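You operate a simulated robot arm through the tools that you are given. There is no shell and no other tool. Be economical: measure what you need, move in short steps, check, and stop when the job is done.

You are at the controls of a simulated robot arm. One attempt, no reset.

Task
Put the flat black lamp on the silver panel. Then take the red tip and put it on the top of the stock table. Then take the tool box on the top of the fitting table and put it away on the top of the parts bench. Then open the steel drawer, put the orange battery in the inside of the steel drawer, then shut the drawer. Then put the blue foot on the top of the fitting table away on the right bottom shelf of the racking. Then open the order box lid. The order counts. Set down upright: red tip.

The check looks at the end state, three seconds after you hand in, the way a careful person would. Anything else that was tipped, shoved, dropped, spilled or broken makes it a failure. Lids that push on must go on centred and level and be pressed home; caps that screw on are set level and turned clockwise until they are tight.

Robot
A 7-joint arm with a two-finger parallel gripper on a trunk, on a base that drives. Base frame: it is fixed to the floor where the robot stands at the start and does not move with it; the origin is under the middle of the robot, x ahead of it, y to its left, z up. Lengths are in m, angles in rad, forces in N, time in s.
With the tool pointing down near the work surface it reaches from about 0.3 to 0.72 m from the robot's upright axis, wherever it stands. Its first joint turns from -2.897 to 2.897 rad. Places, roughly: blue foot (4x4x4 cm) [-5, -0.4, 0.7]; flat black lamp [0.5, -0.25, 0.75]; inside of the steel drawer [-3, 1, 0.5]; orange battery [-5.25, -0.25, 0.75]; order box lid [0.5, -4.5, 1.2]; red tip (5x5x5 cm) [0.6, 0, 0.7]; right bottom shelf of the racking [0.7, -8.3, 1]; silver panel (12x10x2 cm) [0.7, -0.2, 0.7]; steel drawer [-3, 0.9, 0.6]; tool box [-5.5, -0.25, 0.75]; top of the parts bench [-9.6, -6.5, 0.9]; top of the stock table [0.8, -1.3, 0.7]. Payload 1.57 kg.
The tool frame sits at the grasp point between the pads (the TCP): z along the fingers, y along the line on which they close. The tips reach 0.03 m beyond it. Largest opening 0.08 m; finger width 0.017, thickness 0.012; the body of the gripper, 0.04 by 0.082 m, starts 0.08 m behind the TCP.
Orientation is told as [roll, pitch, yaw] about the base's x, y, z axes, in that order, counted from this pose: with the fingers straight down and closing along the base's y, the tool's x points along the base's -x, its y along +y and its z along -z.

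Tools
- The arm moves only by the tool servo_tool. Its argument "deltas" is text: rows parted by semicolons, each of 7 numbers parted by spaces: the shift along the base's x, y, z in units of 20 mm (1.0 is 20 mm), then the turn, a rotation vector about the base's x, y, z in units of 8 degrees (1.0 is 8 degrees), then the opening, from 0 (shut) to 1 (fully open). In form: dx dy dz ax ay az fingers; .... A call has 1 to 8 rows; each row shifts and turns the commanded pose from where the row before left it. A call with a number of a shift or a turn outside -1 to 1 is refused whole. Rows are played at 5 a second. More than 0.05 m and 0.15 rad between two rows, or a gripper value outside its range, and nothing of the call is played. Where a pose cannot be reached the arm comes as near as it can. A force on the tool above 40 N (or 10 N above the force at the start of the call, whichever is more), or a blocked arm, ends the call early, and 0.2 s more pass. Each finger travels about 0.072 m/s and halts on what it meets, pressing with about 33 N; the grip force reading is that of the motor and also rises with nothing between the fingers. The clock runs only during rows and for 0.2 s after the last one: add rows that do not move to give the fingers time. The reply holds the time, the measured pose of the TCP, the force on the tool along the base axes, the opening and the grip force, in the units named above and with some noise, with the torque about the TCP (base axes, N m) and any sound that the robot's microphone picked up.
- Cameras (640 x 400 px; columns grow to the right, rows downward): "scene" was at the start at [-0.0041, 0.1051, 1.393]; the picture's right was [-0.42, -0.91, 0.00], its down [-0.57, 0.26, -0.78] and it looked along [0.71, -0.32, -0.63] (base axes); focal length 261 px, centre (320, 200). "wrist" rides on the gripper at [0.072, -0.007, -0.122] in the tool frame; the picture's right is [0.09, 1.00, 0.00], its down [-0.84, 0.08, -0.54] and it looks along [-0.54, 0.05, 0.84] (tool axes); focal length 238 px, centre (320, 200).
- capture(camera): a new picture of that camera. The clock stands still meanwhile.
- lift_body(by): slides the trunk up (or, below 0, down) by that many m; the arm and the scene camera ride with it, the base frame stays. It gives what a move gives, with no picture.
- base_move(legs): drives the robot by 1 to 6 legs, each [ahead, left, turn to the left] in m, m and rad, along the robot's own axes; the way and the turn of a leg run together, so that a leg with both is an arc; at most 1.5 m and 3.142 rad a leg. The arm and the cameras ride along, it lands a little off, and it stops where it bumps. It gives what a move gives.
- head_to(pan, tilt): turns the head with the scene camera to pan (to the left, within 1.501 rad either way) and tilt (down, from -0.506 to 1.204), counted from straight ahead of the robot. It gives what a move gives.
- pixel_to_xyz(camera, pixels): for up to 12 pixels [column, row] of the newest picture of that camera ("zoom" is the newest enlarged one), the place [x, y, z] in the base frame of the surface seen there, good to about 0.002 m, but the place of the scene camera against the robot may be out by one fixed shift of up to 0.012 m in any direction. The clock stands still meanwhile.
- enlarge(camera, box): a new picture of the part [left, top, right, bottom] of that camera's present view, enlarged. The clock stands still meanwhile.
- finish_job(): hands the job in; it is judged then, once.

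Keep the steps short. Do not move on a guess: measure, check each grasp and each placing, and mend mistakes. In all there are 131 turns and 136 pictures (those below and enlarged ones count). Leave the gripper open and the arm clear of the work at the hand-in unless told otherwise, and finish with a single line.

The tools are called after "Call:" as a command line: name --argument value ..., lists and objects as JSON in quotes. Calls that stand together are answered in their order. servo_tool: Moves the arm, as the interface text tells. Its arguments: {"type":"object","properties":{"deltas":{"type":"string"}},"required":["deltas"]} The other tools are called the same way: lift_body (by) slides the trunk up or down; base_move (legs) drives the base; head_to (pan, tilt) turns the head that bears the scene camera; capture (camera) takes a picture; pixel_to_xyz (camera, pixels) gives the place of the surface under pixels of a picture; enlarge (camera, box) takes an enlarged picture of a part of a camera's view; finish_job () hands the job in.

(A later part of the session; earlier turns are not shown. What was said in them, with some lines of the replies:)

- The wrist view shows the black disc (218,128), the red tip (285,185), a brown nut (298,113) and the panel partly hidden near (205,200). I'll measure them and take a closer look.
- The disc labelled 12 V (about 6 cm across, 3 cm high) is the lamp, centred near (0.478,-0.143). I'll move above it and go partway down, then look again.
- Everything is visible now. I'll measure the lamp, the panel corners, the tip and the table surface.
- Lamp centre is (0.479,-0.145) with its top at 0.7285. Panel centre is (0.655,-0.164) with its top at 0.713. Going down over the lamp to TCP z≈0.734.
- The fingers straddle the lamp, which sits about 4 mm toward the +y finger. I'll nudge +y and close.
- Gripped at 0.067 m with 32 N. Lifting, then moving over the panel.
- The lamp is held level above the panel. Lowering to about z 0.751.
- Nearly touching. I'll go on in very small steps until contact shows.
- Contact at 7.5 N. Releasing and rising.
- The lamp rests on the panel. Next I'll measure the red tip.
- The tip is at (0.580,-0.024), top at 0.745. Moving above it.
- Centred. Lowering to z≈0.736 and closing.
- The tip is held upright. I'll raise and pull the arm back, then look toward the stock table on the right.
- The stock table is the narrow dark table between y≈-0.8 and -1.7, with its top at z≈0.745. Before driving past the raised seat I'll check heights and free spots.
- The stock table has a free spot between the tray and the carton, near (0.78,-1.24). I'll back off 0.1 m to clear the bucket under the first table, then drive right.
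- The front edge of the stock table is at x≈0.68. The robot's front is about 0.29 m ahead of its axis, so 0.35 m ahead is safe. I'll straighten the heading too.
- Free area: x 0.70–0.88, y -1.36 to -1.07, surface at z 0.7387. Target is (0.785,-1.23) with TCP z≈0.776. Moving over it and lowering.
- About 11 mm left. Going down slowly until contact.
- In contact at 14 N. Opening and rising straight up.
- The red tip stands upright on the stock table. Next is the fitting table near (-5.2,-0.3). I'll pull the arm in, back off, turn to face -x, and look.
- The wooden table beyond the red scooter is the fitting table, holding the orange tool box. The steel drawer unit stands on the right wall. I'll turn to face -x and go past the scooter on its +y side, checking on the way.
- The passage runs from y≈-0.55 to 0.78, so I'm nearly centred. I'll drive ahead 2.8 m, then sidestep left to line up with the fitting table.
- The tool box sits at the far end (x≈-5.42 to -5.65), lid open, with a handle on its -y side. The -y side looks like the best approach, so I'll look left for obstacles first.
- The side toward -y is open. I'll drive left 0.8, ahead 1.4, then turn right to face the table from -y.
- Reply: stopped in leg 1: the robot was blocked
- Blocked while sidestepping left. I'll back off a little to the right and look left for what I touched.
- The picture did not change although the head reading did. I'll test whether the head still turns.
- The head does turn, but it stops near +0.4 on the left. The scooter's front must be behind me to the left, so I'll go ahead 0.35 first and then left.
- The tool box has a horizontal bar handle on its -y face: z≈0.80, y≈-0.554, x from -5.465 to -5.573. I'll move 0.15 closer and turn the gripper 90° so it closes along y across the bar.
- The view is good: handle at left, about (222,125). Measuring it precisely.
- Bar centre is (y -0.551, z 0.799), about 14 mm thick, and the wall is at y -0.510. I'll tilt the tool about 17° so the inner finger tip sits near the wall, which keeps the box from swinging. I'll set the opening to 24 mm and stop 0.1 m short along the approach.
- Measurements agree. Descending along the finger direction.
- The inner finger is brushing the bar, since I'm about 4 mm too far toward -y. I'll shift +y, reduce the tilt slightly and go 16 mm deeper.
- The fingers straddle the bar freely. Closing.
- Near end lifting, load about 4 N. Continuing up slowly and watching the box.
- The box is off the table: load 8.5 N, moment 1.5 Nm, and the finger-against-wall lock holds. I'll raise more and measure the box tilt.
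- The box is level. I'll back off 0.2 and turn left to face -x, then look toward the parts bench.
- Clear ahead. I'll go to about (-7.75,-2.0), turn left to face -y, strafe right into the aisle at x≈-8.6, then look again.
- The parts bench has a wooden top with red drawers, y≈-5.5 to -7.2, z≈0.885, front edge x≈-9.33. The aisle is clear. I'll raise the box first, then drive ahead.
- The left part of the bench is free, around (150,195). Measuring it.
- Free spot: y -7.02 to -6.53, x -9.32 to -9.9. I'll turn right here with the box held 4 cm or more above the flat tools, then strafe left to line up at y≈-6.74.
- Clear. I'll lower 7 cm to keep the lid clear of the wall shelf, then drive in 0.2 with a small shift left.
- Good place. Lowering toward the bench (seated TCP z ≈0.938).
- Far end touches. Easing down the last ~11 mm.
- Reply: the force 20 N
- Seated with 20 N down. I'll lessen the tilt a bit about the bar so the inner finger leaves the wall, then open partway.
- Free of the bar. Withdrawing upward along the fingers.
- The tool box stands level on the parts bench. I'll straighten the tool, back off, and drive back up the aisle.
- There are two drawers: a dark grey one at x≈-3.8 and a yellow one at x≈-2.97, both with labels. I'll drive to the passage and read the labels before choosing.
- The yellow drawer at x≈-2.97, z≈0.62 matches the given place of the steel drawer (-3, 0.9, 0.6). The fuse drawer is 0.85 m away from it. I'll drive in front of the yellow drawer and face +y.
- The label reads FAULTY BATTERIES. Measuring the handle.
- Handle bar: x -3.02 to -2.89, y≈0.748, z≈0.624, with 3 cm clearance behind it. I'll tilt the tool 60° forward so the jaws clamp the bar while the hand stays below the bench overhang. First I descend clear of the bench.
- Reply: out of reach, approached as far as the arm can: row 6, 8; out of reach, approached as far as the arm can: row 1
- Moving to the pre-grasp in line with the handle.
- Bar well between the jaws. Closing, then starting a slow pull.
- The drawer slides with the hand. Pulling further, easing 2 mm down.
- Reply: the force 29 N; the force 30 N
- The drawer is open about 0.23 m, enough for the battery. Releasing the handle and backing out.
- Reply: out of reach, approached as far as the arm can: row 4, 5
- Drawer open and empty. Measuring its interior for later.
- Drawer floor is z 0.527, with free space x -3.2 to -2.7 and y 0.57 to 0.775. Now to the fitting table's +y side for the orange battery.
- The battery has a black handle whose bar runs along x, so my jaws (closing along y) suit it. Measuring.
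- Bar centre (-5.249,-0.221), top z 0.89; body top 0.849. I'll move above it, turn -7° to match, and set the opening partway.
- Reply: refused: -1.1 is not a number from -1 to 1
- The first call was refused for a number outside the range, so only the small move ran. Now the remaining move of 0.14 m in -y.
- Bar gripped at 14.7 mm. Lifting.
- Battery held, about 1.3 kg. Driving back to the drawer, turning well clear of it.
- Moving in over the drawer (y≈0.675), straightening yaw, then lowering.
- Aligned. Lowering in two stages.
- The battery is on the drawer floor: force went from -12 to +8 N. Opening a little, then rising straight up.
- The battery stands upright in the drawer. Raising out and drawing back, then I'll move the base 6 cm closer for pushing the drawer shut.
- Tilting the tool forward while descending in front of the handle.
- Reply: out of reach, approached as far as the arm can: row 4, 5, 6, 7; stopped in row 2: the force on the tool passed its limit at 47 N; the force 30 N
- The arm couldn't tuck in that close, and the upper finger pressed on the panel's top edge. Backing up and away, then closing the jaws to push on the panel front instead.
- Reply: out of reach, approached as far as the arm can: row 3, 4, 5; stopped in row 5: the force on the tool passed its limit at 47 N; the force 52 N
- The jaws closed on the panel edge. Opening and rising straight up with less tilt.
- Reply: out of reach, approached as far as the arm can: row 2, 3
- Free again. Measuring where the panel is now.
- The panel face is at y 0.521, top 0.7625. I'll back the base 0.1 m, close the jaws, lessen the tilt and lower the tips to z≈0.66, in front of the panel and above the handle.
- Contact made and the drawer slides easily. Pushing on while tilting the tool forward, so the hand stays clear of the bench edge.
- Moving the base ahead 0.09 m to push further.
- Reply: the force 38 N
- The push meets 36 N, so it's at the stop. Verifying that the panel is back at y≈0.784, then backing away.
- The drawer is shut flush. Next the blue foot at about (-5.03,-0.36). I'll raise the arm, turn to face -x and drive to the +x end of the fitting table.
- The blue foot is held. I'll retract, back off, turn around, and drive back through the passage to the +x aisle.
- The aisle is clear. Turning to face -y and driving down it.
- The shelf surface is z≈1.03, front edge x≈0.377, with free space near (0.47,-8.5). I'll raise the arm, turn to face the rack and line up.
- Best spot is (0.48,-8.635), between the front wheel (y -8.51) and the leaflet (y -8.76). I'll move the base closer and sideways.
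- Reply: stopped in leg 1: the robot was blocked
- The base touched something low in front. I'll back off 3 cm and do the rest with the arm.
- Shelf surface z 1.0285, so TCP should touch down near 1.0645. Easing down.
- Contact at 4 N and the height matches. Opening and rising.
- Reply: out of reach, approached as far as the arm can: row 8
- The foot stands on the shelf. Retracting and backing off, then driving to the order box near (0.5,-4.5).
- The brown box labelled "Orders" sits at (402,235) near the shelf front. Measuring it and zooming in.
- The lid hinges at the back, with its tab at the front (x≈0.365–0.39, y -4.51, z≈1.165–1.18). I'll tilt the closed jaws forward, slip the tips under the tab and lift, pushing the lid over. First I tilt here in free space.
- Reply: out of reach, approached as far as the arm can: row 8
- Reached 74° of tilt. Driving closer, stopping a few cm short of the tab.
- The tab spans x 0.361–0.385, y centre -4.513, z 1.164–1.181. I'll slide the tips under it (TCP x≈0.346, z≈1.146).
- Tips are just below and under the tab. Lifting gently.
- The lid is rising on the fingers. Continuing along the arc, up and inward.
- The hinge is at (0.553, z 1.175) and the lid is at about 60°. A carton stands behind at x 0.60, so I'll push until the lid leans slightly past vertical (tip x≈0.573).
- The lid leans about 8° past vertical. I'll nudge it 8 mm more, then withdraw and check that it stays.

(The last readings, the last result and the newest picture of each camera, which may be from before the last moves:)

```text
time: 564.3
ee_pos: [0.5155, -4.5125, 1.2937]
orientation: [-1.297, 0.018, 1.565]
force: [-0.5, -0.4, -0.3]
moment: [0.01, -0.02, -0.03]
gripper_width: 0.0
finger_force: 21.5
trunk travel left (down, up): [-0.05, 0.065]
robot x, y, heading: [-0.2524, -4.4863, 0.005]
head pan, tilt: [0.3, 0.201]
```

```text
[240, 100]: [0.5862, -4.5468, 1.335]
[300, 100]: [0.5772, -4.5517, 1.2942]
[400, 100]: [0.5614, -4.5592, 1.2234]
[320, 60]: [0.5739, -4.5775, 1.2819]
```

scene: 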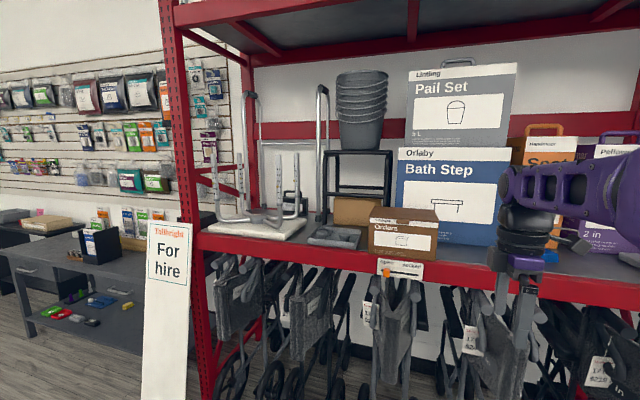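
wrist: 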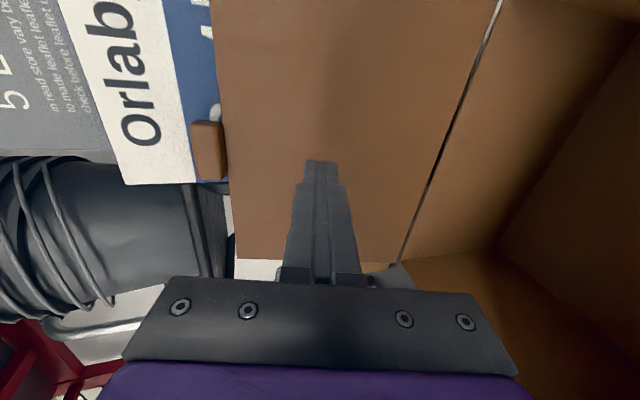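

The lid stays open at about 102° without support. Withdrawing straight back.

Call:
servo_tool --deltas "-1 0 0 0 0 0 0;-1 0 0 0 0 0 0;-1 0 0 0 0 0 0;-1 0 0 0 0 0 0;-1 0 0 0 0 0 0;-1 0 0 0 0 0 0;-1 0 0 0 0 0 0;-1 0 0 0 0 0 0"

Call:
base_move --legs '[[-0.3, 0, 0]]'

Call:
servo_tool --deltas "0 0 0 0 0.9 0 0.5;0 0 0 0 0.9 0 1;0 0 0 0 0.9 0 1;0 0 0 0 0.9 0 1;0 0 0 0 0.9 0 1"

Call:
head_to --pan 0.1 --tilt 0.2

Call:
capture --camera "scene"

```text
time: 566.1
ee_pos: [0.3558, -4.5161, 1.2922]
orientation: [-1.293, 0.015, 1.565]
force: [-0.8, 0.0, 0.5]
moment: [0.0, 0.0, -0.02]
gripper_width: 0.0
finger_force: 22.1
trunk travel left (down, up): [-0.05, 0.065]
robot x, y, heading: [-0.2509, -4.4872, 0.001]
head pan, tilt: [0.3, 0.201]
```

```text
time: 568.1
ee_pos: [0.0617, -4.519, 1.2921]
orientation: [-1.297, 0.017, 1.559]
force: [-0.1, -0.5, -0.3]
moment: [-0.02, 0.0, 0.01]
gripper_width: 0.0
finger_force: 21.6
trunk travel left (down, up): [-0.05, 0.065]
robot x, y, heading: [-0.5466, -4.4863, 0.001]
head pan, tilt: [0.3, 0.201]
```

```text
time: 569.5
ee_pos: [0.0182, -4.2804, 1.3092]
orientation: [-0.996, 0.01, 1.996]
force: [-0.5, 0.9, 0.6]
moment: [-0.01, -0.03, -0.08]
gripper_width: 0.0799
finger_force: 0.0
out of reach, approached as far as the arm can: row 1, 2, 3, 4
trunk travel left (down, up): [-0.05, 0.065]
robot x, y, heading: [-0.5473, -4.4863, -0.001]
head pan, tilt: [0.3, 0.201]
stopped in row 5: the arm was blocked; the commanded pose is now the measured one
```

```text
time: 570.2
ee_pos: [0.0179, -4.2784, 1.31]
orientation: [-0.996, 0.008, 1.999]
force: [0.2, 0.3, 0.9]
moment: [-0.03, 0.0, -0.04]
gripper_width: 0.08
finger_force: 0.0
trunk travel left (down, up): [-0.05, 0.065]
robot x, y, heading: [-0.5437, -4.4898, 0.005]
head pan, tilt: [0.099, 0.201]
```

```text
17 pictures are left
5 turns are left
```

scene: 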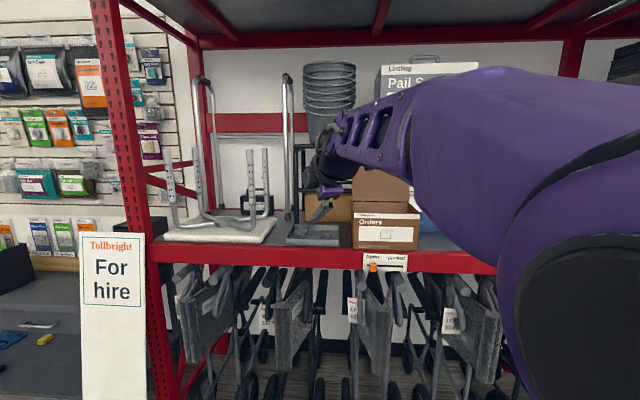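

The lid is standing open, the gripper is open and the arm is well clear of the shelf. Handing in.

Call:
finish_job

```text
The job is handed in.
```

All six tasks were done in order and the job is handed in; I took the yellow FAULTY BATTERIES drawer as the steel drawer because it matched the given position, and the base was stopped by contact once near a scooter and once at the racking.
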